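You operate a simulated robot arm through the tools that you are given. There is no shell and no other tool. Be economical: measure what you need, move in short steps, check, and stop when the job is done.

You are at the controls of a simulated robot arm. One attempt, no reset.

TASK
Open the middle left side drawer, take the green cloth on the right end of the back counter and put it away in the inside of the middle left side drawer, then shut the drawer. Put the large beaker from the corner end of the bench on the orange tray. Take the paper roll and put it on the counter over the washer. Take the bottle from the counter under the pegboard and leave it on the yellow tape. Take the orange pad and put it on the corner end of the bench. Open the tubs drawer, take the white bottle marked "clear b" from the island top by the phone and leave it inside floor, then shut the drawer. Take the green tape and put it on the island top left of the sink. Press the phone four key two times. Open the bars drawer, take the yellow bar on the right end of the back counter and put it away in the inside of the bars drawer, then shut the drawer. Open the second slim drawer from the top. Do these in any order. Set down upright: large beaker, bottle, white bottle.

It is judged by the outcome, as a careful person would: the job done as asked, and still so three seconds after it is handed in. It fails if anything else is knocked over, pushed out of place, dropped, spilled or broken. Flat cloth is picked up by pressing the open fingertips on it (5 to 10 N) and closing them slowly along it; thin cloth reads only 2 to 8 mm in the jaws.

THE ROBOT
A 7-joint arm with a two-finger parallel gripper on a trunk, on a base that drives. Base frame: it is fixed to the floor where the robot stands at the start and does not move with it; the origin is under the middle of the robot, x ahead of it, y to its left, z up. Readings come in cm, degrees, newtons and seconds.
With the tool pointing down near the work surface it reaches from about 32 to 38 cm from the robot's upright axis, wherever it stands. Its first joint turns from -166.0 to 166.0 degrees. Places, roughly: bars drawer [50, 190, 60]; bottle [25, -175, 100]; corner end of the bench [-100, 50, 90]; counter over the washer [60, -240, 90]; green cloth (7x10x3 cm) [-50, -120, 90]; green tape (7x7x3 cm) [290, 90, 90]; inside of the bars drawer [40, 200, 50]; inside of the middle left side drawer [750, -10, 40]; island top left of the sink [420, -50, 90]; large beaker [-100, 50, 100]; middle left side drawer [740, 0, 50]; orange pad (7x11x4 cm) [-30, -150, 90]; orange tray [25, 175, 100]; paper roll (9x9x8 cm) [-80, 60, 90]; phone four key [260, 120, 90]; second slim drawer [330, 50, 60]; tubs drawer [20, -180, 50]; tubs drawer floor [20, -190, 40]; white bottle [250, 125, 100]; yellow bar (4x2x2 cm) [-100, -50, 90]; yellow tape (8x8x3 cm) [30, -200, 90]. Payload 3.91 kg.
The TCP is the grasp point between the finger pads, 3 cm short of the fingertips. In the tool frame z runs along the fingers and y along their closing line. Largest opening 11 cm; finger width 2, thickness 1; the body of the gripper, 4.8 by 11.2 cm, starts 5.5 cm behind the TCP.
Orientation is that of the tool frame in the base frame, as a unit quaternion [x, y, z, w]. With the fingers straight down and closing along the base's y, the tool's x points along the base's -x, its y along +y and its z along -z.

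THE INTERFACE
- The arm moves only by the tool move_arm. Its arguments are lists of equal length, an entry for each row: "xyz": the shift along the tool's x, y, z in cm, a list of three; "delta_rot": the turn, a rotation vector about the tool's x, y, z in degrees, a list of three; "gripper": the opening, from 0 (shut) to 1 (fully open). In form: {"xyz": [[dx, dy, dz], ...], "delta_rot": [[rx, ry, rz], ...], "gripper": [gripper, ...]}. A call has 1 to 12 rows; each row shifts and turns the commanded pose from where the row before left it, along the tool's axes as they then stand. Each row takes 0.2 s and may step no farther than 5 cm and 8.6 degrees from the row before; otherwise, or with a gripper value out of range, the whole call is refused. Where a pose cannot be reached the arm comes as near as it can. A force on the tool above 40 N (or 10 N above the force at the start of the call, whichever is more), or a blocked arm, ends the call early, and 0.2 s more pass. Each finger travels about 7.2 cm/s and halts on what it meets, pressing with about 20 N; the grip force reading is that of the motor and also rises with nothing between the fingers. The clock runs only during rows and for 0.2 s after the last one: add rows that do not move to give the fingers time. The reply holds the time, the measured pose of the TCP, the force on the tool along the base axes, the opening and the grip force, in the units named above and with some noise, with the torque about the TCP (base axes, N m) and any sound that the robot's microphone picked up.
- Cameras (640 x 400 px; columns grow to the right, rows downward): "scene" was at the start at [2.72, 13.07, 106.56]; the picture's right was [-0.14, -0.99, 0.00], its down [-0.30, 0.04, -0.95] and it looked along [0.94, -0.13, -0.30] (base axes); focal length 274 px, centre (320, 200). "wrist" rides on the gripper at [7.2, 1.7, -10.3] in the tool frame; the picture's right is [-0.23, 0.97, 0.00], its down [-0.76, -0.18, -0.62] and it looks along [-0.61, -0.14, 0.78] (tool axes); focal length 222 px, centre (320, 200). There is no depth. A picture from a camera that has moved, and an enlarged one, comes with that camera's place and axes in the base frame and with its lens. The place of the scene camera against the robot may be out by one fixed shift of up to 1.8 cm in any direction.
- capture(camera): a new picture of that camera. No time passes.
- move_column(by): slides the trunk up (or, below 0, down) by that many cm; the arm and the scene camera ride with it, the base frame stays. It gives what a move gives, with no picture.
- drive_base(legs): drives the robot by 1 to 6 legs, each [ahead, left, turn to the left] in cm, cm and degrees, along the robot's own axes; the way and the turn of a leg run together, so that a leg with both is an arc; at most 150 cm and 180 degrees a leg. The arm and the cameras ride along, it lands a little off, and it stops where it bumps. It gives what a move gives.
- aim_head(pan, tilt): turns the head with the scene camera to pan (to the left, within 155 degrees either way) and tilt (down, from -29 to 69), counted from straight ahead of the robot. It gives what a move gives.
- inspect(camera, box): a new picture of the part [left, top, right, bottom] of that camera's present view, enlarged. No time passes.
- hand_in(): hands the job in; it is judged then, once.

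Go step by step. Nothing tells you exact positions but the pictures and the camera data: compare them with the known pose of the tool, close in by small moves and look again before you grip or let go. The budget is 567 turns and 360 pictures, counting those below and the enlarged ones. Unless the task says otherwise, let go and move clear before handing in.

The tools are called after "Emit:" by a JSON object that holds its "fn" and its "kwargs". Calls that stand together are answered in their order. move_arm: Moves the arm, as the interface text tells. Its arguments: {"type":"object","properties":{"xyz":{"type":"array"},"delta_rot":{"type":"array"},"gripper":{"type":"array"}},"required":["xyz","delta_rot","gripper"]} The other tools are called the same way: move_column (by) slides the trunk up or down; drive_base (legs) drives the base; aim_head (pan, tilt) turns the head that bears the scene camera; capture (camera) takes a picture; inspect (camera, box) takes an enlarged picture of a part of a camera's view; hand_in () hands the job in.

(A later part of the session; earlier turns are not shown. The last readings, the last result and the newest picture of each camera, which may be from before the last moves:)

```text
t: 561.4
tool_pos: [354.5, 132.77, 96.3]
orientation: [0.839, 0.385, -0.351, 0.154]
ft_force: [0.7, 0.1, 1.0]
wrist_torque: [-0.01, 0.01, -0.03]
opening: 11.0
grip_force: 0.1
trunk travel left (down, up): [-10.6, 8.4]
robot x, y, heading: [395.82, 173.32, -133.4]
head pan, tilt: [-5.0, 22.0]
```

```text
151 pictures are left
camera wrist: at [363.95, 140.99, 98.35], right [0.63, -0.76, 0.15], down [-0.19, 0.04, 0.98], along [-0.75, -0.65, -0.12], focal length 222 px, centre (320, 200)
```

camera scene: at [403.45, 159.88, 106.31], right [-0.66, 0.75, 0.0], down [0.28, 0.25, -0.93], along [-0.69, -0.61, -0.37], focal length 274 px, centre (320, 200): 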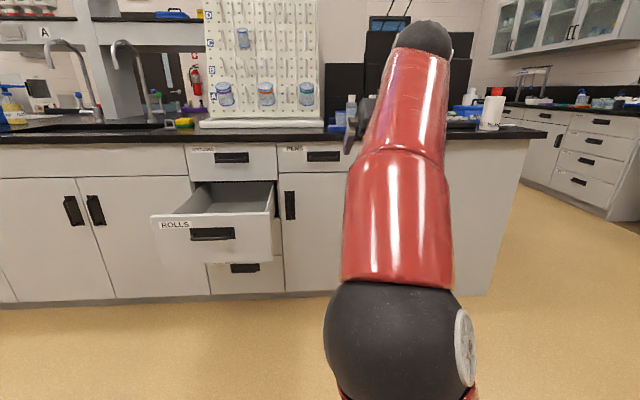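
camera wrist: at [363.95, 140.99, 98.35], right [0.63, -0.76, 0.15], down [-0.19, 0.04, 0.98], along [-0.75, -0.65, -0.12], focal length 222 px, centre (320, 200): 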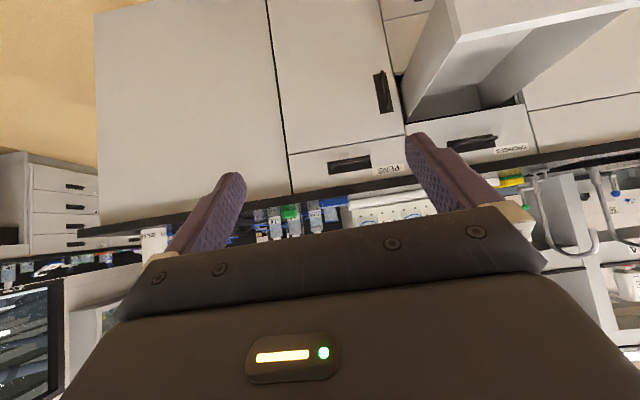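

Emit:
{"fn": "move_column", "kwargs": {"by": 6}}

Emit:
{"fn": "drive_base", "kwargs": {"legs": [[0, 0, -1.6], [35, -17, 0]]}}

Emit:
{"fn": "capture", "kwargs": {"camera": "wrist"}}

Emit:
{"fn": "capture", "kwargs": {"camera": "scene"}}

```text
t: 562.4
tool_pos: [354.45, 132.7, 102.09]
orientation: [0.839, 0.385, -0.352, 0.154]
ft_force: [0.6, 1.2, 0.2]
wrist_torque: [0.0, 0.03, 0.0]
opening: 11.01
grip_force: 0.0
trunk travel left (down, up): [-16.6, 2.4]
robot x, y, heading: [395.13, 173.59, -133.5]
head pan, tilt: [-5.0, 22.0]
```

```text
t: 565.2
tool_pos: [316.75, 121.0, 102.24]
orientation: [0.843, 0.377, -0.353, 0.151]
ft_force: [-0.4, 0.0, 0.5]
wrist_torque: [0.0, -0.02, -0.02]
opening: 11.02
grip_force: 0.1
trunk travel left (down, up): [-16.6, 2.4]
robot x, y, heading: [359.05, 160.58, -134.7]
head pan, tilt: [-5.0, 22.0]
```

```text
150 pictures are left
camera wrist: at [326.51, 129.05, 104.35], right [0.62, -0.77, 0.15], down [-0.19, 0.04, 0.98], along [-0.77, -0.63, -0.12], focal length 222 px, centre (320, 200)
```

wrist: 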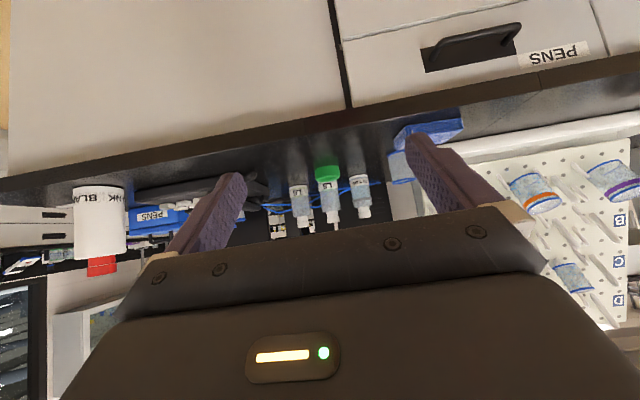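

```text
149 pictures are left
camera scene: at [366.41, 147.12, 112.31], right [-0.65, 0.76, 0.0], down [0.29, 0.24, -0.93], along [-0.71, -0.6, -0.37], focal length 274 px, centre (320, 200)
```

scene: 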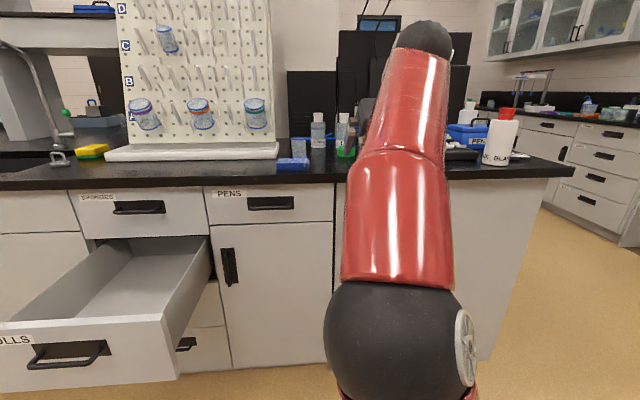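

Emit:
{"fn": "inspect", "kwargs": {"camera": "wrist", "box": [240, 120, 440, 245]}}

Emit:
{"fn": "inspect", "kwargs": {"camera": "scene", "box": [260, 100, 420, 200]}}

```text
3.20 times, centred on (340, 182) of wrist
camera zoom: at [326.51, 129.05, 104.35], right [0.62, -0.77, 0.15], down [-0.19, 0.04, 0.98], along [-0.77, -0.63, -0.12], focal length 711 px, centre (256, 256)
```

zoom: 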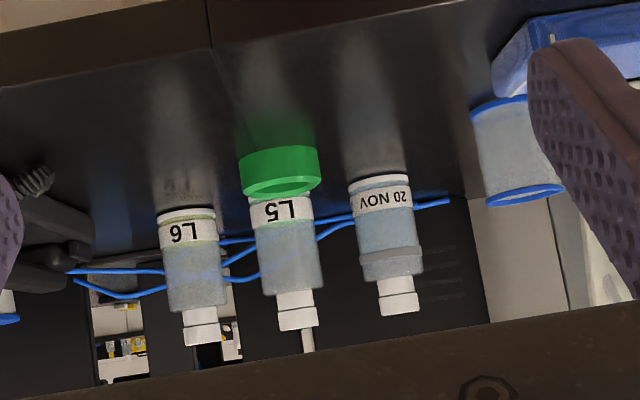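

```text
4.00 times, centred on (340, 150) of scene
camera zoom: at [366.41, 147.12, 112.31], right [-0.65, 0.76, 0.0], down [0.29, 0.24, -0.93], along [-0.71, -0.6, -0.37], focal length 1095 px, centre (240, 400)
```

zoom: 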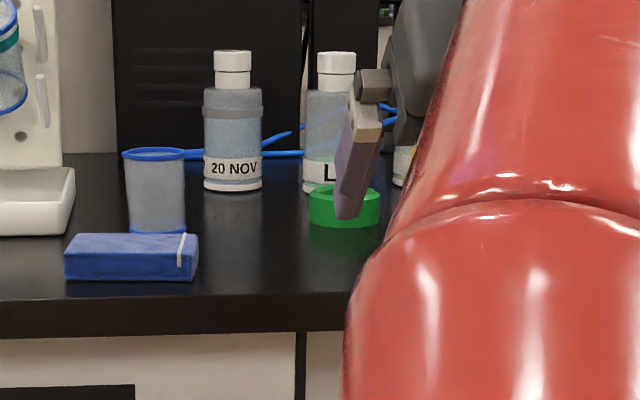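

Tape ring located near (286.6, 92.8), just in front of bottle L5. Approach: 26 cm ahead, 3 cm right, then re-check.

Emit:
{"fn": "drive_base", "kwargs": {"legs": [[26, -3.6, 0]]}}

Emit:
{"fn": "capture", "kwargs": {"camera": "wrist"}}

```text
t: 567.0
tool_pos: [296.28, 105.0, 102.25]
orientation: [0.843, 0.378, -0.352, 0.151]
ft_force: [0.6, -0.3, -1.0]
wrist_torque: [0.01, 0.04, -0.01]
opening: 10.99
grip_force: 0.1
trunk travel left (down, up): [-16.6, 2.4]
robot x, y, heading: [338.34, 144.88, -134.5]
head pan, tilt: [-5.0, 22.0]
```

```text
146 pictures are left
camera wrist: at [305.78, 113.0, 104.35], right [0.62, -0.77, 0.15], down [-0.19, 0.04, 0.98], along [-0.76, -0.63, -0.12], focal length 222 px, centre (320, 200)
```

wrist: 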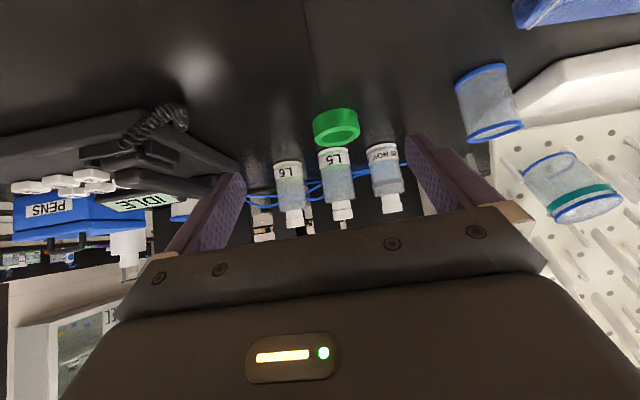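

Emit:
{"fn": "drive_base", "kwargs": {"legs": [[8, 1.0, 0]]}}

Emit:
{"fn": "move_arm", "kwargs": {"xyz": [[0.5, 0.1, 3.5], [0.5, 0.1, 3.5], [0, 0, 0]], "delta_rot": [[0, 0, 0], [0, 0, 0], [0, 0, 0]], "gripper": [1, 1, 1]}}

Emit:
{"fn": "capture", "kwargs": {"camera": "wrist"}}

```text
t: 568.1
tool_pos: [291.13, 98.49, 102.23]
orientation: [0.843, 0.377, -0.353, 0.15]
ft_force: [0.3, 0.2, -0.5]
wrist_torque: [0.01, 0.0, 0.01]
opening: 10.98
grip_force: 0.0
trunk travel left (down, up): [-16.6, 2.4]
robot x, y, heading: [333.19, 138.31, -134.6]
head pan, tilt: [-5.0, 22.0]
```

```text
t: 568.9
tool_pos: [288.36, 95.25, 96.61]
orientation: [0.843, 0.376, -0.354, 0.151]
ft_force: [-0.5, 0.2, -0.5]
wrist_torque: [0.0, 0.01, 0.0]
opening: 11.0
grip_force: 0.1
trunk travel left (down, up): [-16.6, 2.4]
robot x, y, heading: [333.22, 138.19, -134.4]
head pan, tilt: [-5.0, 22.0]
```

```text
145 pictures are left
camera wrist: at [298.03, 103.33, 98.66], right [0.62, -0.77, 0.15], down [-0.19, 0.04, 0.98], along [-0.76, -0.63, -0.12], focal length 222 px, centre (320, 200)
```

wrist: 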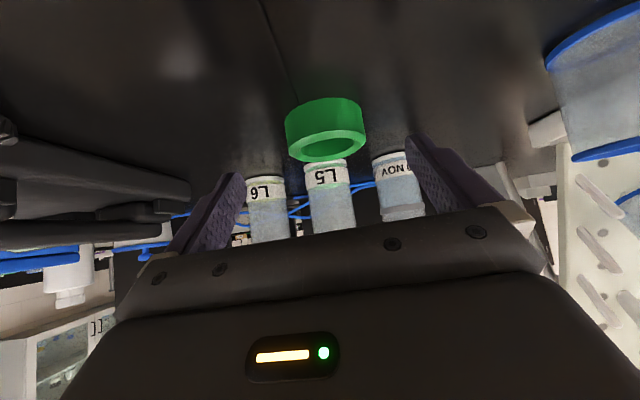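

Emit:
{"fn": "move_arm", "kwargs": {"xyz": [[0.42, 0.8, 2.0], [0.42, 0, 2.0], [0, 0, 0], [0, 0, 0], [0, 0, 0], [0, 0, 0], [0, 0, 0]], "delta_rot": [[0, 0, 0], [0, 0, 0], [0, 0, 0], [0, 0, 0], [0, 0, 0], [0, 0, 0], [0, 0, 0]], "gripper": [1, 1, 1, 0.8, 0.65, 0.5, 0.45]}}

Emit:
{"fn": "capture", "kwargs": {"camera": "wrist"}}

```text
t: 570.5
tool_pos: [287.54, 93.13, 93.25]
orientation: [0.843, 0.377, -0.353, 0.15]
ft_force: [-0.8, -0.2, -0.2]
wrist_torque: [-0.01, 0.0, 0.03]
opening: 5.99
grip_force: 20.3
trunk travel left (down, up): [-16.6, 2.4]
robot x, y, heading: [333.1, 138.21, -134.9]
head pan, tilt: [-5.0, 22.0]
```

```text
144 pictures are left
camera wrist: at [297.21, 101.22, 95.34], right [0.62, -0.77, 0.15], down [-0.19, 0.04, 0.98], along [-0.76, -0.63, -0.12], focal length 222 px, centre (320, 200)
```

wrist: 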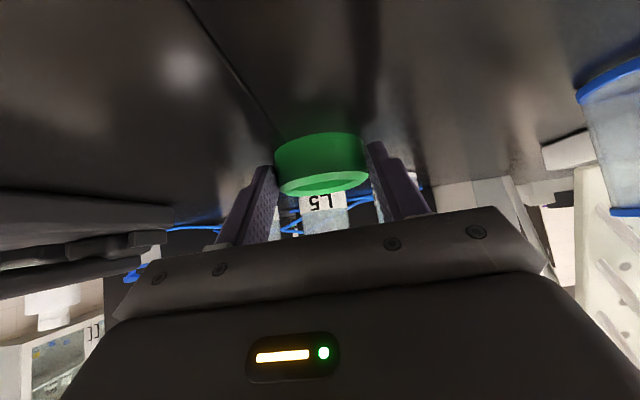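

Tape held (6 cm). Lift, back off, and go left past the sink to find a free spot.

Emit:
{"fn": "move_arm", "kwargs": {"xyz": [[-1.4, 0, -1.4], [-1.4, 0, -1.4], [-1.4, 0, -1.4], [-1.4, 0, -1.4], [0, 0, 0]], "delta_rot": [[0, 0, 0], [0, 0, 0], [0, 0, 0], [0, 0, 0], [0, 0, 0]], "gripper": [0.4, 0.4, 0.4, 0.4, 0.4]}}

Emit:
{"fn": "drive_base", "kwargs": {"legs": [[-62, 0, 0], [0, 130, 0], [0, 50, 0]]}}

Emit:
{"fn": "aim_head", "kwargs": {"pan": 5, "tilt": 25}}

Emit:
{"fn": "capture", "kwargs": {"camera": "scene"}}

```text
t: 571.7
tool_pos: [287.57, 93.09, 101.09]
orientation: [0.843, 0.378, -0.352, 0.151]
ft_force: [0.3, 0.8, -0.1]
wrist_torque: [0.01, -0.02, -0.01]
opening: 6.01
grip_force: 19.9
trunk travel left (down, up): [-16.6, 2.4]
robot x, y, heading: [332.89, 138.17, -134.6]
head pan, tilt: [-5.0, 22.0]
```

```text
t: 583.9
tool_pos: [459.92, 10.93, 101.13]
orientation: [0.843, 0.376, -0.354, 0.15]
ft_force: [-0.1, -0.7, -0.1]
wrist_torque: [0.01, 0.02, 0.0]
opening: 5.95
grip_force: 19.8
trunk travel left (down, up): [-16.6, 2.4]
robot x, y, heading: [505.71, 56.0, -134.8]
head pan, tilt: [-5.0, 22.0]
```

```text
t: 584.6
tool_pos: [459.88, 10.89, 101.07]
orientation: [0.843, 0.376, -0.353, 0.151]
ft_force: [-1.6, 0.0, -0.4]
wrist_torque: [0.04, -0.02, 0.0]
opening: 5.97
grip_force: 20.2
trunk travel left (down, up): [-16.6, 2.4]
robot x, y, heading: [505.59, 56.01, -134.7]
head pan, tilt: [5.0, 25.0]
```

```text
143 pictures are left
camera scene: at [514.49, 41.27, 111.83], right [-0.77, 0.64, 0.0], down [0.27, 0.32, -0.91], along [-0.58, -0.7, -0.42], focal length 274 px, centre (320, 200)
```

scene: 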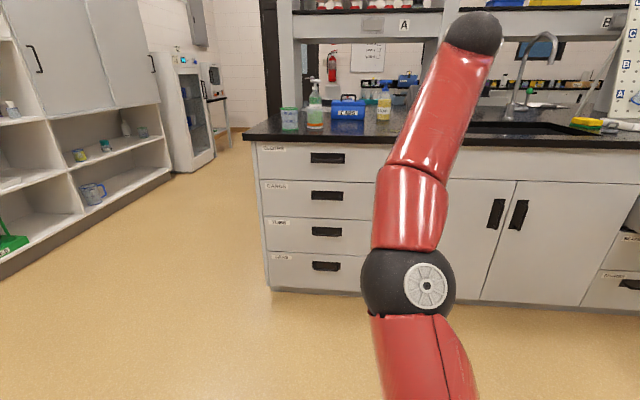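

There's free counter in front of the blue box left of the sink. Approach u≈328, v≈281.

Emit:
{"fn": "drive_base", "kwargs": {"legs": [[0, 10, 0], [36, 0, 0]]}}

Emit:
{"fn": "capture", "kwargs": {"camera": "wrist"}}

Emit:
{"fn": "inspect", "kwargs": {"camera": "scene", "box": [220, 60, 540, 260]}}

```text
t: 587.7
tool_pos: [441.81, -21.3, 101.18]
orientation: [0.844, 0.373, -0.354, 0.149]
ft_force: [0.3, 0.2, -0.5]
wrist_torque: [0.01, 0.03, -0.02]
opening: 5.96
grip_force: 19.9
trunk travel left (down, up): [-16.6, 2.4]
robot x, y, heading: [488.01, 23.47, -134.9]
head pan, tilt: [5.0, 25.0]
```

```text
142 pictures are left
camera wrist: at [451.5, -13.36, 103.23], right [0.61, -0.78, 0.15], down [-0.19, 0.04, 0.98], along [-0.77, -0.63, -0.12], focal length 222 px, centre (320, 200)
```

wrist: 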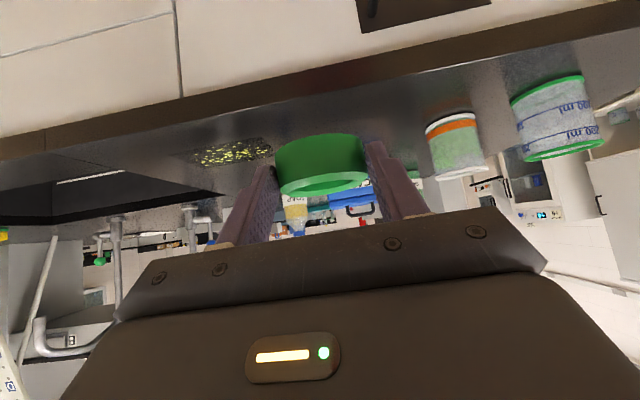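

```text
2.00 times, centred on (380, 160) of scene
camera zoom: at [496.42, 8.74, 111.83], right [-0.77, 0.64, 0.0], down [0.27, 0.32, -0.91], along [-0.58, -0.69, -0.42], focal length 547 px, centre (200, 280)
```

zoom: 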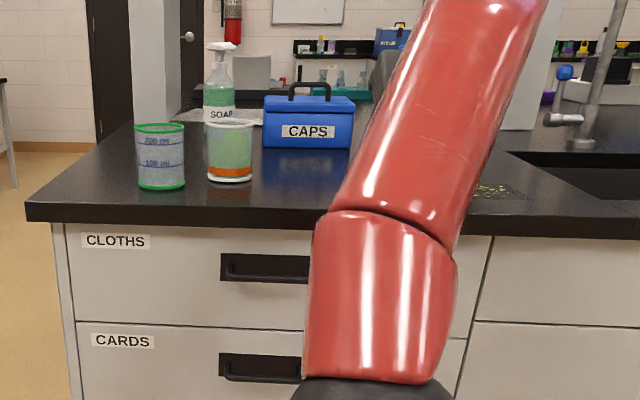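

Place it at u≈331, v≈279, between the confetti patch and the beaker: left 3.5, ahead 16.

Emit:
{"fn": "drive_base", "kwargs": {"legs": [[16, 3.5, 0]]}}

Emit:
{"fn": "move_column", "kwargs": {"by": -7.3}}

Emit:
{"fn": "capture", "kwargs": {"camera": "wrist"}}

Emit:
{"fn": "move_column", "kwargs": {"by": -0.5}}

```text
t: 589.1
tool_pos: [432.91, -35.14, 101.09]
orientation: [0.844, 0.374, -0.353, 0.149]
ft_force: [-0.3, -0.3, 0.9]
wrist_torque: [0.03, 0.02, -0.01]
opening: 5.91
grip_force: 19.9
trunk travel left (down, up): [-16.6, 2.4]
robot x, y, heading: [478.67, 9.6, -135.1]
head pan, tilt: [5.0, 25.0]
```

```text
t: 590.3
tool_pos: [432.92, -35.05, 93.75]
orientation: [0.845, 0.373, -0.354, 0.149]
ft_force: [0.0, 0.1, -0.4]
wrist_torque: [0.0, -0.02, -0.01]
opening: 5.94
grip_force: 19.7
trunk travel left (down, up): [-9.3, 9.7]
robot x, y, heading: [478.76, 9.64, -134.9]
head pan, tilt: [5.0, 25.0]
```

```text
140 pictures are left
camera wrist: at [442.62, -27.12, 95.94], right [0.61, -0.78, 0.15], down [-0.19, 0.04, 0.98], along [-0.77, -0.63, -0.12], focal length 222 px, centre (320, 200)
```

wrist: 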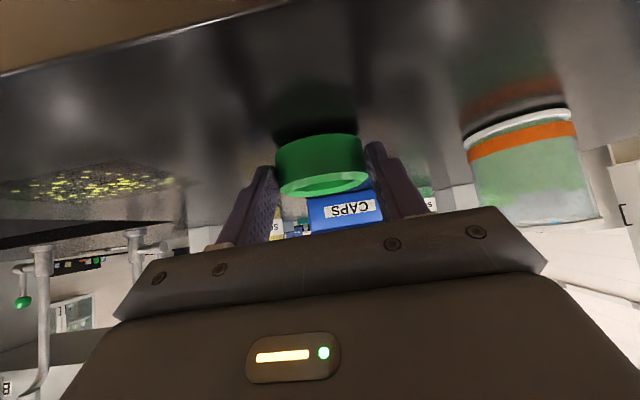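

```text
t: 590.8
tool_pos: [432.92, -35.09, 93.33]
orientation: [0.844, 0.374, -0.353, 0.149]
ft_force: [0.1, 0.4, 0.2]
wrist_torque: [0.05, 0.01, 0.03]
opening: 5.92
grip_force: 19.7
trunk travel left (down, up): [-8.8, 10.2]
robot x, y, heading: [478.81, 9.5, -134.9]
head pan, tilt: [5.0, 25.0]
```

Emit:
{"fn": "move_column", "kwargs": {"by": -0.3}}

Emit:
{"fn": "move_arm", "kwargs": {"xyz": [[0, 0, 0], [0, 0, 0], [0, 0, 0], [0, 0, 0]], "delta_rot": [[0, 0, 0], [0, 0, 0], [0, 0, 0], [0, 0, 0]], "gripper": [0.6, 0.7, 0.75, 0.75]}}

Emit:
{"fn": "drive_base", "kwargs": {"legs": [[-25, 0, 0]]}}

Emit:
{"fn": "capture", "kwargs": {"camera": "wrist"}}

```text
t: 591.3
tool_pos: [432.93, -35.1, 93.1]
orientation: [0.844, 0.374, -0.354, 0.15]
ft_force: [-2.6, -2.3, 13.4]
wrist_torque: [-0.4, 0.03, -0.04]
opening: 5.95
grip_force: 20.4
trunk travel left (down, up): [-8.5, 10.5]
robot x, y, heading: [479.03, 9.71, -135.1]
head pan, tilt: [5.0, 25.0]
```

```text
t: 592.3
tool_pos: [432.88, -35.13, 93.06]
orientation: [0.845, 0.374, -0.353, 0.149]
ft_force: [-1.2, 0.7, 0.6]
wrist_torque: [0.0, 0.0, -0.05]
opening: 8.24
grip_force: 0.0
trunk travel left (down, up): [-8.5, 10.5]
robot x, y, heading: [479.13, 9.57, -135.2]
head pan, tilt: [5.0, 25.0]
```

```text
t: 594.1
tool_pos: [450.82, -17.51, 93.14]
orientation: [0.844, 0.375, -0.354, 0.15]
ft_force: [-0.2, 0.1, 0.2]
wrist_torque: [0.01, 0.0, 0.0]
opening: 8.27
grip_force: 0.0
trunk travel left (down, up): [-8.5, 10.5]
robot x, y, heading: [496.33, 27.86, -135.0]
head pan, tilt: [5.0, 25.0]
```

```text
139 pictures are left
camera wrist: at [460.48, -9.56, 95.13], right [0.61, -0.77, 0.15], down [-0.19, 0.04, 0.98], along [-0.77, -0.63, -0.12], focal length 222 px, centre (320, 200)
```

wrist: 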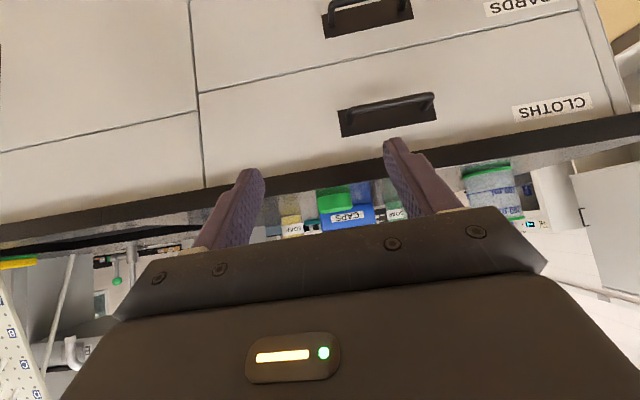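

Tape placed left of the sink. Next the phone: back up and slide right along the aisle.

Emit:
{"fn": "drive_base", "kwargs": {"legs": [[-28, 0, 0], [0, -150, 0], [0, -75, 0]]}}

Emit:
{"fn": "move_column", "kwargs": {"by": 10}}

Emit:
{"fn": "aim_head", "kwargs": {"pan": 0, "tilt": 22}}

Emit:
{"fn": "capture", "kwargs": {"camera": "scene"}}

Emit:
{"fn": "capture", "kwargs": {"camera": "wrist"}}

```text
t: 606.8
tool_pos: [311.64, 158.27, 93.0]
orientation: [0.84, 0.383, -0.352, 0.154]
ft_force: [-0.1, 0.8, -0.1]
wrist_torque: [-0.02, 0.0, -0.03]
opening: 8.27
grip_force: 0.1
trunk travel left (down, up): [-8.5, 10.5]
robot x, y, heading: [356.58, 203.83, -133.9]
head pan, tilt: [5.0, 25.0]
```

```text
t: 608.1
tool_pos: [311.62, 158.24, 103.09]
orientation: [0.84, 0.384, -0.351, 0.154]
ft_force: [0.5, 0.0, -0.9]
wrist_torque: [0.01, 0.01, 0.02]
opening: 8.23
grip_force: 0.0
trunk travel left (down, up): [-18.5, 0.5]
robot x, y, heading: [356.89, 204.43, -133.5]
head pan, tilt: [5.0, 25.0]
```

```text
t: 608.7
tool_pos: [311.74, 158.26, 103.06]
orientation: [0.84, 0.384, -0.352, 0.153]
ft_force: [-0.1, 0.3, 0.1]
wrist_torque: [0.01, -0.01, 0.0]
opening: 8.26
grip_force: 0.1
trunk travel left (down, up): [-18.5, 0.5]
robot x, y, heading: [356.6, 204.07, -133.7]
head pan, tilt: [0.0, 22.0]
```

```text
138 pictures are left
camera scene: at [364.96, 190.04, 114.21], right [-0.72, 0.69, 0.0], down [0.26, 0.27, -0.93], along [-0.64, -0.67, -0.38], focal length 274 px, centre (320, 200)
```

scene: 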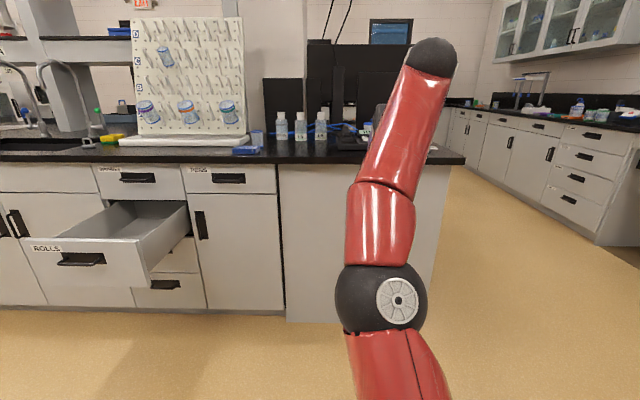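

```text
137 pictures are left
camera wrist: at [321.22, 166.44, 105.13], right [0.63, -0.76, 0.15], down [-0.19, 0.04, 0.98], along [-0.75, -0.65, -0.12], focal length 222 px, centre (320, 200)
```

wrist: 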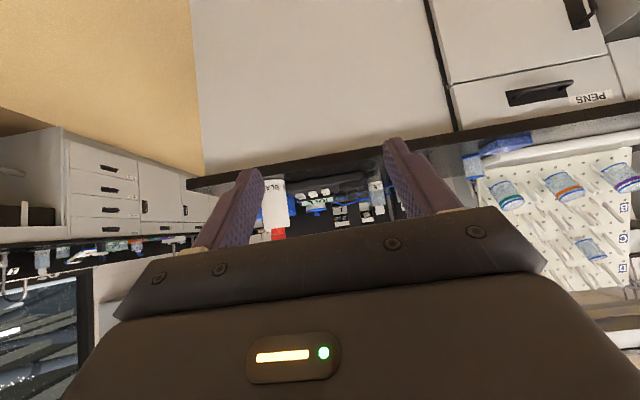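

Emit:
{"fn": "drive_base", "kwargs": {"legs": [[24, -4, -2.5]]}}

Emit:
{"fn": "capture", "kwargs": {"camera": "wrist"}}

Emit:
{"fn": "inspect", "kwargs": {"camera": "wrist", "box": [200, 120, 440, 270]}}

```text
t: 610.5
tool_pos: [290.12, 145.93, 103.04]
orientation: [0.848, 0.366, -0.355, 0.146]
ft_force: [0.0, 0.6, -0.7]
wrist_torque: [0.06, -0.03, 0.04]
opening: 8.25
grip_force: 0.1
trunk travel left (down, up): [-18.5, 0.5]
robot x, y, heading: [336.83, 189.72, -136.4]
head pan, tilt: [0.0, 22.0]
```

```text
136 pictures are left
camera wrist: at [299.92, 153.72, 105.14], right [0.6, -0.79, 0.15], down [-0.19, 0.05, 0.98], along [-0.78, -0.61, -0.12], focal length 222 px, centre (320, 200)
```

wrist: 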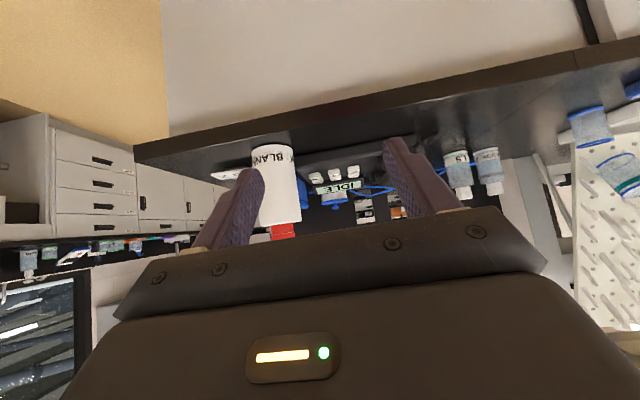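

```text
2.67 times, centred on (320, 195) of wrist
camera zoom: at [299.92, 153.72, 105.14], right [0.6, -0.79, 0.15], down [-0.19, 0.05, 0.98], along [-0.78, -0.61, -0.12], focal length 592 px, centre (320, 213)
```

zoom: 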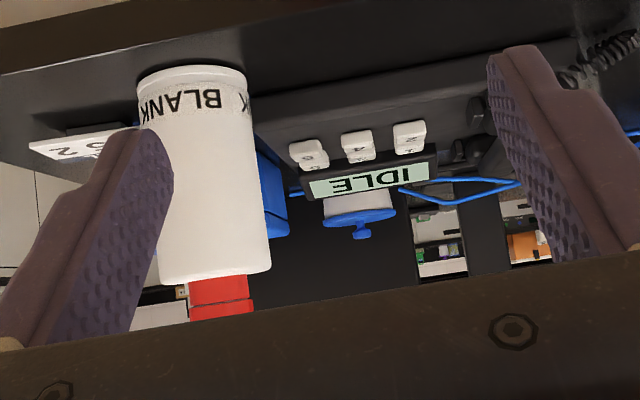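

The phone shows three big keys (2, 4, 6) with IDLE display; "4" is the middle one at about (261,118). BLANK stands close by, so I'll approach from more to the left: turn to ~205° with the gripper shut, then look closer.

Emit:
{"fn": "drive_base", "kwargs": {"legs": [[0, 0, -18.6]]}}

Emit:
{"fn": "move_arm", "kwargs": {"xyz": [[0, 0, 0], [0, 0, 0], [0, 0, 0], [0, 0, 0]], "delta_rot": [[0, 0, 0], [0, 0, 0], [0, 0, 0], [0, 0, 0]], "gripper": [0.5, 0.2, 0, 0]}}

Emit:
{"fn": "capture", "kwargs": {"camera": "wrist"}}

```text
t: 611.9
tool_pos: [278.78, 162.5, 103.03]
orientation: [0.894, 0.23, -0.373, 0.089]
ft_force: [-0.2, 0.2, -0.2]
wrist_torque: [-0.01, 0.0, -0.04]
opening: 8.24
grip_force: 0.1
trunk travel left (down, up): [-18.5, 0.5]
robot x, y, heading: [336.85, 189.95, -154.0]
head pan, tilt: [0.0, 22.0]
```

```text
t: 612.9
tool_pos: [278.7, 162.48, 103.04]
orientation: [0.895, 0.229, -0.373, 0.089]
ft_force: [0.5, -0.1, -0.8]
wrist_torque: [0.0, 0.01, 0.0]
opening: 0.0
grip_force: 19.9
trunk travel left (down, up): [-18.5, 0.5]
robot x, y, heading: [336.76, 189.79, -154.1]
head pan, tilt: [0.0, 22.0]
```

```text
134 pictures are left
camera wrist: at [290.54, 166.95, 105.14], right [0.32, -0.93, 0.15], down [-0.16, 0.1, 0.98], along [-0.93, -0.34, -0.12], focal length 222 px, centre (320, 200)
```

wrist: 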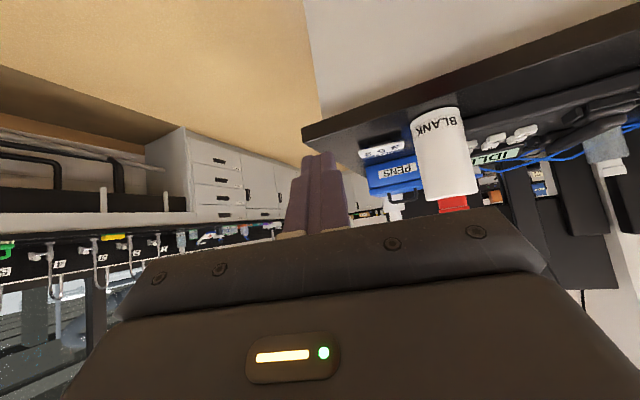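

Emit:
{"fn": "drive_base", "kwargs": {"legs": [[0, 31, 0], [17, 0, 0]]}}

Emit:
{"fn": "capture", "kwargs": {"camera": "wrist"}}

Emit:
{"fn": "inspect", "kwargs": {"camera": "wrist", "box": [240, 80, 440, 205]}}

```text
t: 616.1
tool_pos: [276.78, 127.57, 103.07]
orientation: [0.895, 0.227, -0.373, 0.088]
ft_force: [1.1, -0.6, -0.5]
wrist_torque: [-0.01, 0.04, 0.0]
opening: 0.0
grip_force: 20.4
trunk travel left (down, up): [-18.5, 0.5]
robot x, y, heading: [335.17, 154.95, -154.6]
head pan, tilt: [0.0, 22.0]
```

```text
133 pictures are left
camera wrist: at [288.61, 131.84, 105.14], right [0.32, -0.94, 0.15], down [-0.16, 0.1, 0.98], along [-0.93, -0.34, -0.12], focal length 222 px, centre (320, 200)
```

wrist: 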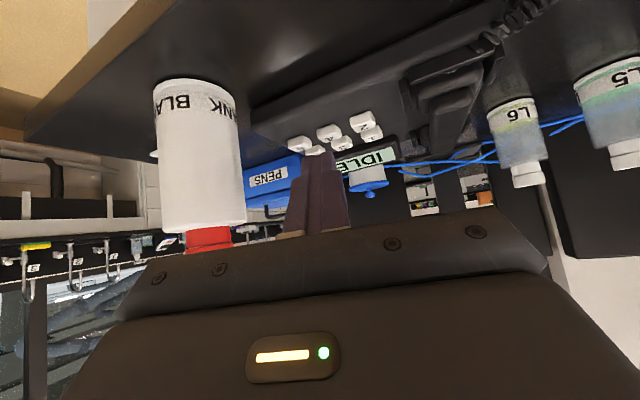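

```text
3.20 times, centred on (340, 142) of wrist
camera zoom: at [288.61, 131.84, 105.14], right [0.32, -0.94, 0.15], down [-0.16, 0.1, 0.98], along [-0.93, -0.34, -0.12], focal length 711 px, centre (256, 384)
```

zoom: 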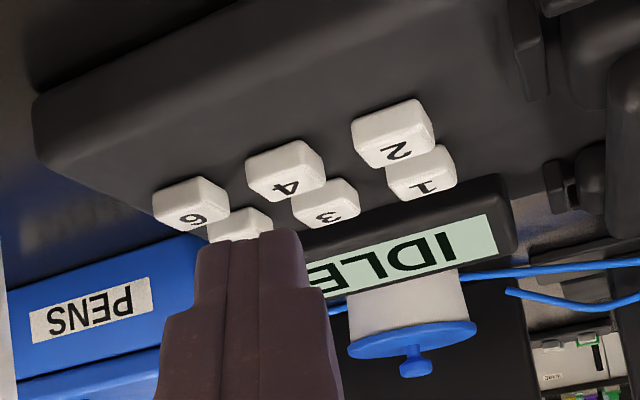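

Keys are 2-4-6 in the front row. Key 4's top is at about (266.4, 121.7, 94.7), 10.5 cm ahead of where I want the tip. Drive 7 cm and check.

Emit:
{"fn": "drive_base", "kwargs": {"legs": [[7, 0.4, 0]]}}

Emit:
{"fn": "inspect", "kwargs": {"camera": "wrist", "box": [240, 60, 440, 185]}}

```text
t: 617.1
tool_pos: [270.65, 124.26, 102.97]
orientation: [0.895, 0.227, -0.373, 0.088]
ft_force: [-0.2, 0.3, -0.6]
wrist_torque: [0.0, -0.01, 0.03]
opening: 0.01
grip_force: 20.1
trunk travel left (down, up): [-18.5, 0.5]
robot x, y, heading: [329.56, 150.93, -154.7]
head pan, tilt: [0.0, 22.0]
```

```text
3.20 times, centred on (340, 122) of wrist
camera zoom: at [282.45, 128.46, 105.14], right [0.32, -0.94, 0.15], down [-0.16, 0.1, 0.98], along [-0.93, -0.34, -0.12], focal length 711 px, centre (256, 448)
```

zoom: 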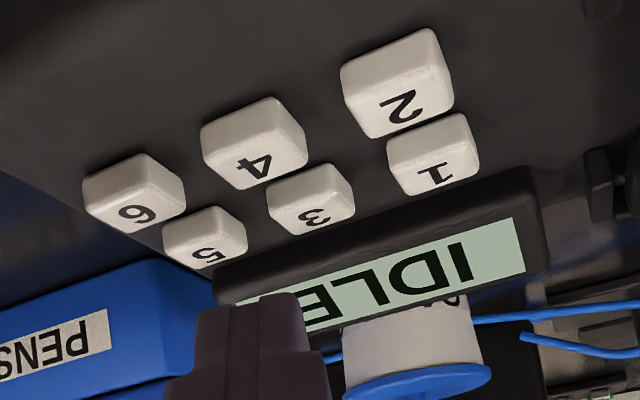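

Emit:
{"fn": "move_arm", "kwargs": {"xyz": [[-0.4, 0.3, 3.7], [-0.4, 0.2, 3.7], [0, 0, 0]], "delta_rot": [[0, 0, 0], [0, 0, 0], [0, 0, 0]], "gripper": [0, 0, 0]}}

Emit:
{"fn": "inspect", "kwargs": {"camera": "wrist", "box": [240, 80, 440, 205]}}

```text
t: 617.9
tool_pos: [265.66, 121.11, 98.39]
orientation: [0.895, 0.227, -0.373, 0.089]
ft_force: [0.4, 0.2, -0.2]
wrist_torque: [-0.02, 0.01, -0.01]
opening: 0.04
grip_force: 20.0
trunk travel left (down, up): [-18.5, 0.5]
robot x, y, heading: [328.95, 151.18, -154.0]
head pan, tilt: [0.0, 22.0]
```

```text
3.20 times, centred on (340, 142) of wrist
camera zoom: at [277.54, 125.41, 100.4], right [0.32, -0.94, 0.15], down [-0.16, 0.1, 0.98], along [-0.93, -0.34, -0.12], focal length 711 px, centre (256, 384)
```

zoom: 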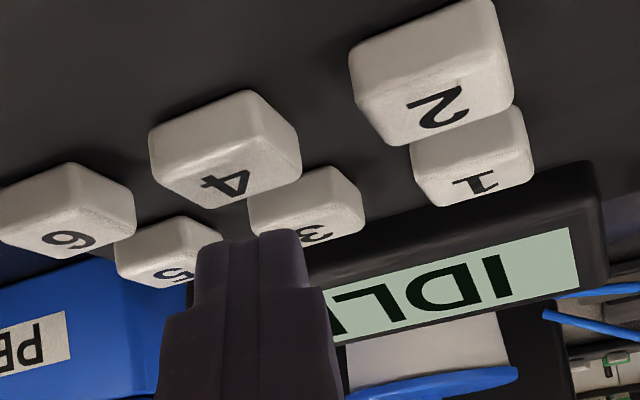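

The tip is right over key 4. Press down in small steps and watch for a click.

Emit:
{"fn": "move_arm", "kwargs": {"xyz": [[0.64, 0, 0.64], [0.35, 0, 0.35], [0, 0, 0]], "delta_rot": [[0, 0, 0], [0, 0, 0], [0, 0, 0]], "gripper": [0, 0, 0]}}

Emit:
{"fn": "move_arm", "kwargs": {"xyz": [[0.25, 0, 0.25], [0, 0, 0]], "delta_rot": [[0, 0, 0], [0, 0, 0]], "gripper": [0, 0]}}

```text
t: 618.7
tool_pos: [265.83, 121.01, 96.89]
orientation: [0.895, 0.226, -0.374, 0.087]
ft_force: [0.2, -0.8, 2.0]
wrist_torque: [-0.02, -0.01, 0.04]
opening: 0.01
grip_force: 19.9
trunk travel left (down, up): [-18.5, 0.5]
robot x, y, heading: [328.68, 150.92, -154.8]
head pan, tilt: [0.0, 22.0]
heard: click
```

```text
t: 619.3
tool_pos: [265.67, 121.15, 96.64]
orientation: [0.895, 0.227, -0.374, 0.088]
ft_force: [1.3, -0.1, 4.9]
wrist_torque: [-0.03, 0.03, 0.03]
opening: 0.03
grip_force: 19.8
trunk travel left (down, up): [-18.5, 0.5]
robot x, y, heading: [329.12, 151.34, -154.4]
head pan, tilt: [0.0, 22.0]
```

One click heard. Release upward, check the display, then press once more.

Emit:
{"fn": "move_arm", "kwargs": {"xyz": [[-0.7, 0, -0.7], [-0.5, 0, -0.5], [0, 0, 0], [0, 0, 0]], "delta_rot": [[0, 0, 0], [0, 0, 0], [0, 0, 0], [0, 0, 0]], "gripper": [0, 0, 0, 0]}}

Emit:
{"fn": "inspect", "kwargs": {"camera": "wrist", "box": [240, 80, 440, 205]}}

```text
t: 620.3
tool_pos: [265.7, 121.02, 98.28]
orientation: [0.895, 0.227, -0.373, 0.088]
ft_force: [-0.3, -0.1, -0.6]
wrist_torque: [0.01, -0.03, -0.01]
opening: 0.0
grip_force: 20.2
trunk travel left (down, up): [-18.5, 0.5]
robot x, y, heading: [328.68, 151.31, -154.6]
head pan, tilt: [0.0, 22.0]
```

```text
3.20 times, centred on (340, 142) of wrist
camera zoom: at [277.52, 125.37, 100.38], right [0.32, -0.94, 0.15], down [-0.16, 0.1, 0.98], along [-0.93, -0.34, -0.12], focal length 711 px, centre (256, 384)
```

zoom: 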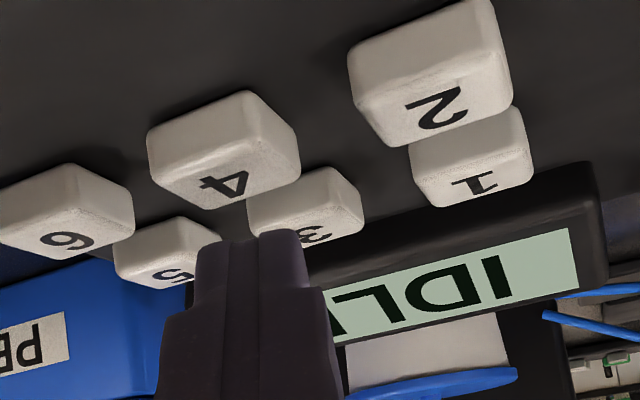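

Emit:
{"fn": "move_arm", "kwargs": {"xyz": [[0.64, 0, 0.64], [0.5, 0, 0.5], [0, 0, 0]], "delta_rot": [[0, 0, 0], [0, 0, 0], [0, 0, 0]], "gripper": [0, 0, 0]}}

Emit:
{"fn": "move_arm", "kwargs": {"xyz": [[-0.7, 0, -0.7], [-0.9, 0, -0.9], [-1.4, 0, -1.4], [0, 0, 0]], "delta_rot": [[0, 0, 0], [0, 0, 0], [0, 0, 0], [0, 0, 0]], "gripper": [0, 0, 0, 0]}}

Emit:
{"fn": "capture", "kwargs": {"camera": "wrist"}}

```text
t: 621.1
tool_pos: [265.54, 121.07, 96.7]
orientation: [0.895, 0.226, -0.375, 0.088]
ft_force: [-0.8, -0.9, 2.8]
wrist_torque: [-0.02, 0.05, -0.03]
opening: 0.0
grip_force: 19.9
trunk travel left (down, up): [-18.5, 0.5]
robot x, y, heading: [328.77, 151.01, -154.7]
head pan, tilt: [0.0, 22.0]
heard: click
```

```text
t: 622.1
tool_pos: [265.74, 121.07, 100.9]
orientation: [0.895, 0.227, -0.374, 0.088]
ft_force: [-0.5, -0.6, 0.5]
wrist_torque: [-0.02, 0.01, 0.0]
opening: 0.01
grip_force: 20.0
trunk travel left (down, up): [-18.5, 0.5]
robot x, y, heading: [328.75, 150.81, -154.4]
head pan, tilt: [0.0, 22.0]
```

```text
128 pictures are left
camera wrist: at [277.62, 125.38, 102.98], right [0.32, -0.94, 0.15], down [-0.16, 0.1, 0.98], along [-0.93, -0.34, -0.12], focal length 222 px, centre (320, 200)
```

wrist: 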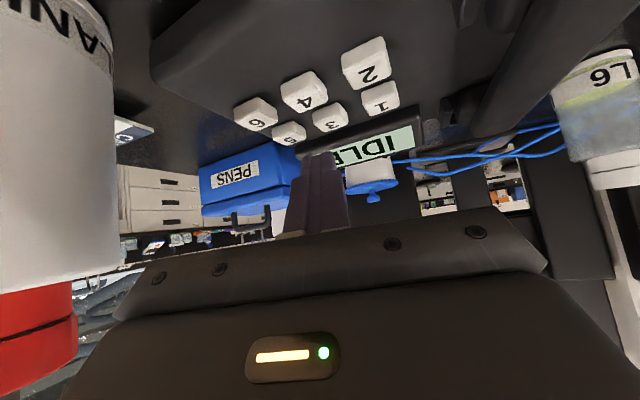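

Both presses clicked. Now back off and find the bottle marked "clear b".

Emit:
{"fn": "drive_base", "kwargs": {"legs": [[-32, 0, 0]]}}

Emit:
{"fn": "inspect", "kwargs": {"camera": "wrist", "box": [240, 120, 480, 270]}}

Emit:
{"fn": "capture", "kwargs": {"camera": "scene"}}

```text
t: 624.3
tool_pos: [295.57, 135.08, 100.93]
orientation: [0.895, 0.229, -0.373, 0.088]
ft_force: [-0.2, 0.7, 0.7]
wrist_torque: [0.0, 0.0, -0.02]
opening: 0.0
grip_force: 20.0
trunk travel left (down, up): [-18.5, 0.5]
robot x, y, heading: [358.9, 165.69, -154.2]
head pan, tilt: [0.0, 22.0]
```

```text
2.67 times, centred on (360, 195) of wrist
camera zoom: at [307.41, 139.41, 102.97], right [0.32, -0.93, 0.15], down [-0.16, 0.1, 0.98], along [-0.93, -0.34, -0.12], focal length 592 px, centre (213, 213)
```

zoom: 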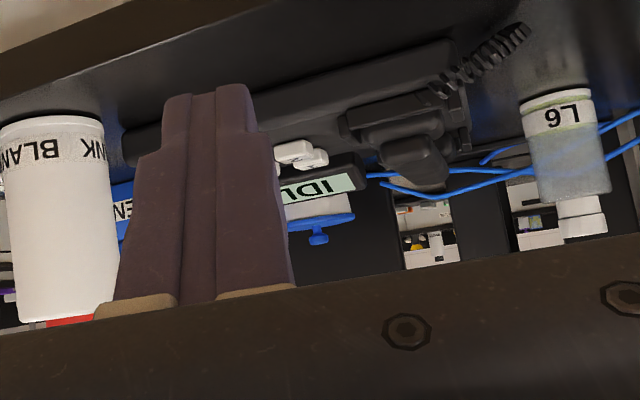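

```text
126 pictures are left
camera scene: at [361.76, 149.07, 114.21], right [-0.44, 0.9, 0.0], down [0.34, 0.16, -0.93], along [-0.83, -0.4, -0.37], focal length 274 px, centre (320, 200)
```

scene: 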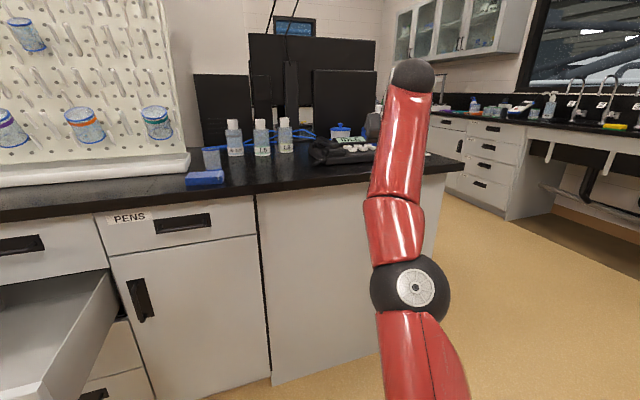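

I'll go around to the end of the island to see the bottles from there.

Emit:
{"fn": "drive_base", "kwargs": {"legs": [[49, -141.7, 0], [70, 24, 0], [0, 0, 109]]}}

Emit:
{"fn": "capture", "kwargs": {"camera": "scene"}}

Emit:
{"fn": "capture", "kwargs": {"camera": "wrist"}}

```text
t: 639.9
tool_pos: [248.26, 169.56, 100.89]
orientation: [0.344, 0.857, -0.15, 0.354]
ft_force: [-0.3, -0.1, 0.2]
wrist_torque: [-0.03, -0.02, -0.01]
opening: 0.0
grip_force: 20.2
trunk travel left (down, up): [-18.5, 0.5]
robot x, y, heading: [200.1, 220.57, -46.6]
head pan, tilt: [0.0, 22.0]
```

```text
125 pictures are left
camera scene: at [213.23, 227.49, 114.21], right [-0.73, -0.69, 0.0], down [-0.26, 0.27, -0.93], along [0.64, -0.67, -0.37], focal length 274 px, centre (320, 200)
```

scene: 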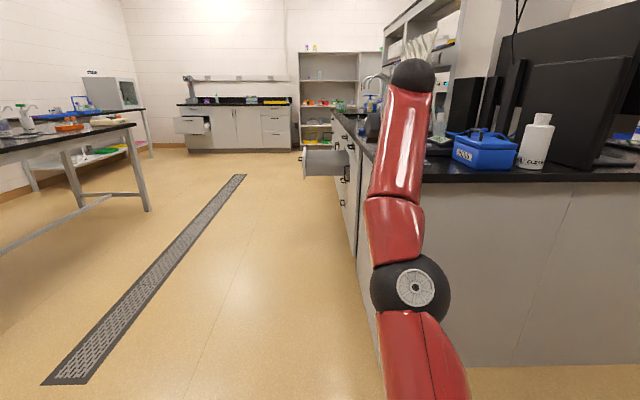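

```text
124 pictures are left
camera wrist: at [240.63, 179.39, 102.97], right [0.79, 0.59, 0.15], down [-0.05, -0.18, 0.98], along [0.61, -0.79, -0.12], focal length 222 px, centre (320, 200)
```

wrist: 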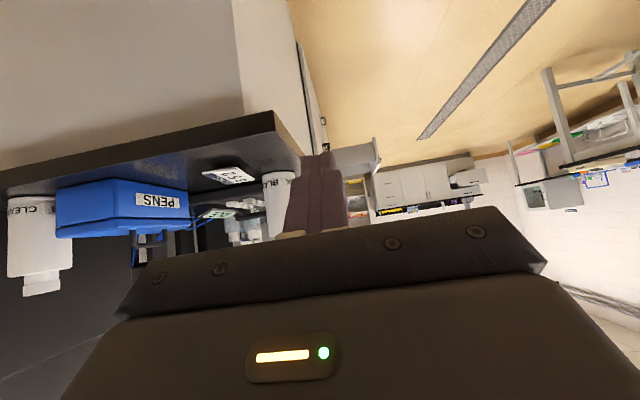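

Emit:
{"fn": "inspect", "kwargs": {"camera": "scene", "box": [440, 100, 600, 200]}}

```text
4.00 times, centred on (520, 150) of scene
camera zoom: at [213.23, 227.49, 114.21], right [-0.73, -0.69, 0.0], down [-0.26, 0.27, -0.93], along [0.64, -0.67, -0.37], focal length 1095 px, centre (-480, 400)
```

zoom: 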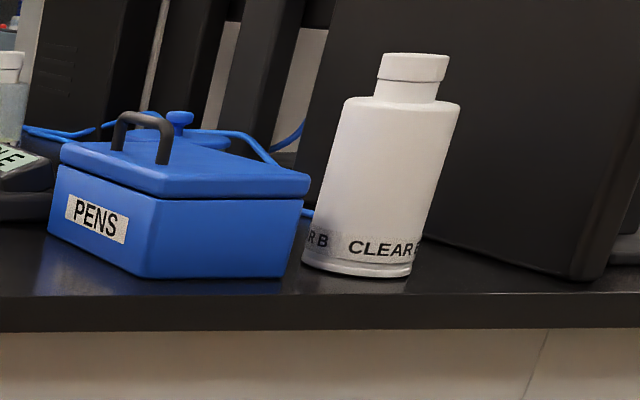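

It is the CLEAR B bottle, near the island's end at about (222,118), ~18.5 cm tall. Back off, slide right to line up with it, opening the gripper.

Emit:
{"fn": "drive_base", "kwargs": {"legs": [[-18, 0, 0], [0, -55, 0]]}}

Emit:
{"fn": "move_arm", "kwargs": {"xyz": [[0, 0, 0], [0, 0, 0], [0, 0, 0], [0, 0, 0], [0, 0, 0]], "delta_rot": [[0, 0, 0], [0, 0, 0], [0, 0, 0], [0, 0, 0], [0, 0, 0]], "gripper": [0.3, 0.6, 0.9, 1, 1]}}

Emit:
{"fn": "capture", "kwargs": {"camera": "wrist"}}

```text
t: 644.1
tool_pos: [197.25, 145.51, 100.86]
orientation: [0.34, 0.859, -0.148, 0.354]
ft_force: [-0.3, 0.4, -0.1]
wrist_torque: [0.0, 0.02, -0.01]
opening: 0.01
grip_force: 20.0
trunk travel left (down, up): [-18.5, 0.5]
robot x, y, heading: [148.75, 196.19, -45.9]
head pan, tilt: [0.0, 22.0]
```

```text
t: 645.3
tool_pos: [197.25, 145.54, 100.84]
orientation: [0.338, 0.859, -0.147, 0.355]
ft_force: [-0.1, 1.0, 0.3]
wrist_torque: [0.01, -0.01, 0.01]
opening: 11.01
grip_force: 0.0
trunk travel left (down, up): [-18.5, 0.5]
robot x, y, heading: [148.52, 195.85, -45.8]
head pan, tilt: [0.0, 22.0]
```

```text
122 pictures are left
camera wrist: at [189.41, 155.37, 102.97], right [0.79, 0.6, 0.15], down [-0.05, -0.19, 0.98], along [0.62, -0.78, -0.12], focal length 222 px, centre (320, 200)
```

wrist: 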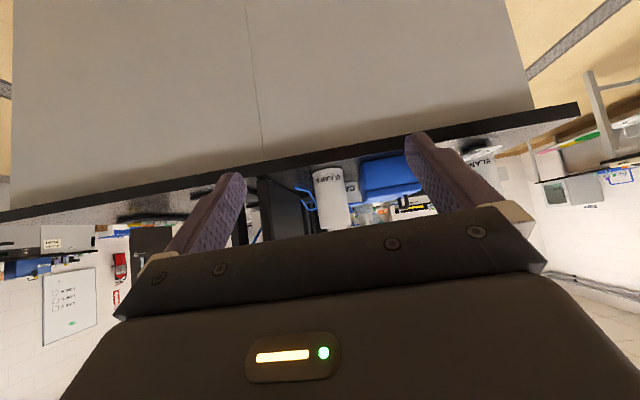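

Emit:
{"fn": "drive_base", "kwargs": {"legs": [[26, -2.3, 0]]}}

Emit:
{"fn": "capture", "kwargs": {"camera": "wrist"}}

```text
t: 647.2
tool_pos: [213.59, 125.25, 100.82]
orientation: [0.34, 0.858, -0.148, 0.355]
ft_force: [-0.1, -0.3, -0.1]
wrist_torque: [0.01, -0.02, -0.04]
opening: 11.0
grip_force: 0.1
trunk travel left (down, up): [-18.5, 0.5]
robot x, y, heading: [165.26, 175.64, -46.1]
head pan, tilt: [0.0, 22.0]
```

```text
121 pictures are left
camera wrist: at [205.77, 135.03, 102.97], right [0.79, 0.6, 0.15], down [-0.05, -0.19, 0.98], along [0.61, -0.78, -0.12], focal length 222 px, centre (320, 200)
```

wrist: 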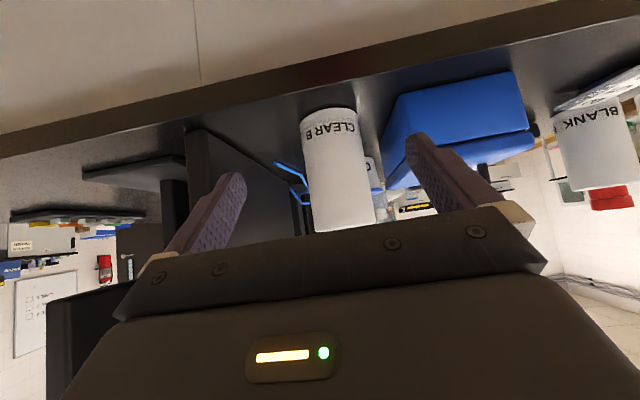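

Emit:
{"fn": "move_arm", "kwargs": {"xyz": [[1.4, 0.7, -3.5], [1.4, 0, -3.5], [0, 0, 0]], "delta_rot": [[0, 0, 0], [0, 0, 0], [0, 0, 0]], "gripper": [1, 1, 1]}}

Emit:
{"fn": "drive_base", "kwargs": {"legs": [[12, 0, 0]]}}

Emit:
{"fn": "capture", "kwargs": {"camera": "wrist"}}

```text
t: 648.0
tool_pos: [208.98, 130.51, 103.72]
orientation: [0.339, 0.859, -0.147, 0.355]
ft_force: [0.2, -0.1, -0.9]
wrist_torque: [-0.02, 0.01, 0.04]
opening: 10.98
grip_force: 0.1
trunk travel left (down, up): [-18.5, 0.5]
robot x, y, heading: [165.27, 175.3, -45.8]
head pan, tilt: [0.0, 22.0]
```

```text
t: 649.2
tool_pos: [217.17, 121.56, 103.75]
orientation: [0.34, 0.858, -0.148, 0.355]
ft_force: [0.3, -0.1, -0.6]
wrist_torque: [-0.03, -0.02, -0.03]
opening: 11.04
grip_force: 0.1
trunk travel left (down, up): [-18.5, 0.5]
robot x, y, heading: [173.57, 166.86, -46.3]
head pan, tilt: [0.0, 22.0]
```

```text
120 pictures are left
camera wrist: at [209.43, 131.41, 105.91], right [0.79, 0.6, 0.15], down [-0.05, -0.19, 0.98], along [0.61, -0.78, -0.12], focal length 222 px, centre (320, 200)
```

wrist: 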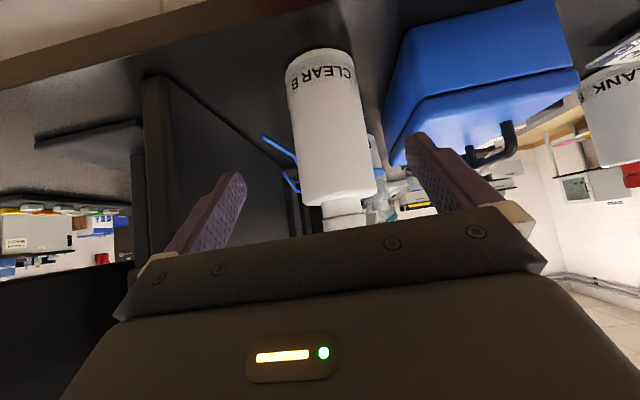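

Emit:
{"fn": "move_arm", "kwargs": {"xyz": [[0, 0.5, 0], [0, 0, 0]], "delta_rot": [[0, 0, 0], [0, 0, 0]], "gripper": [1, 1]}}

Emit:
{"fn": "drive_base", "kwargs": {"legs": [[6, 0, 0]]}}

Emit:
{"fn": "capture", "kwargs": {"camera": "wrist"}}

```text
t: 649.8
tool_pos: [217.49, 121.9, 103.81]
orientation: [0.342, 0.858, -0.149, 0.354]
ft_force: [-0.2, 0.6, 0.2]
wrist_torque: [0.0, 0.02, -0.03]
opening: 10.97
grip_force: 0.0
trunk travel left (down, up): [-18.5, 0.5]
robot x, y, heading: [173.45, 167.15, -46.3]
head pan, tilt: [0.0, 22.0]
```

```text
t: 650.8
tool_pos: [221.7, 117.79, 103.79]
orientation: [0.341, 0.858, -0.148, 0.355]
ft_force: [-1.2, -0.6, -0.7]
wrist_torque: [0.01, -0.02, 0.0]
opening: 11.01
grip_force: 0.0
trunk travel left (down, up): [-18.5, 0.5]
robot x, y, heading: [177.57, 162.66, -46.4]
head pan, tilt: [0.0, 22.0]
```

```text
119 pictures are left
camera wrist: at [213.86, 127.57, 105.86], right [0.79, 0.6, 0.15], down [-0.05, -0.19, 0.98], along [0.61, -0.78, -0.12], focal length 222 px, centre (320, 200)
```

wrist: 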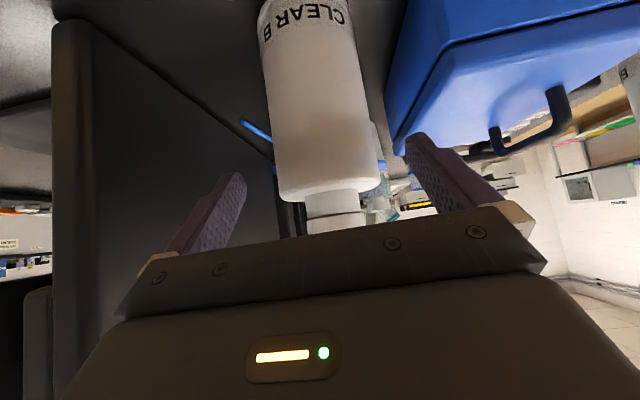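

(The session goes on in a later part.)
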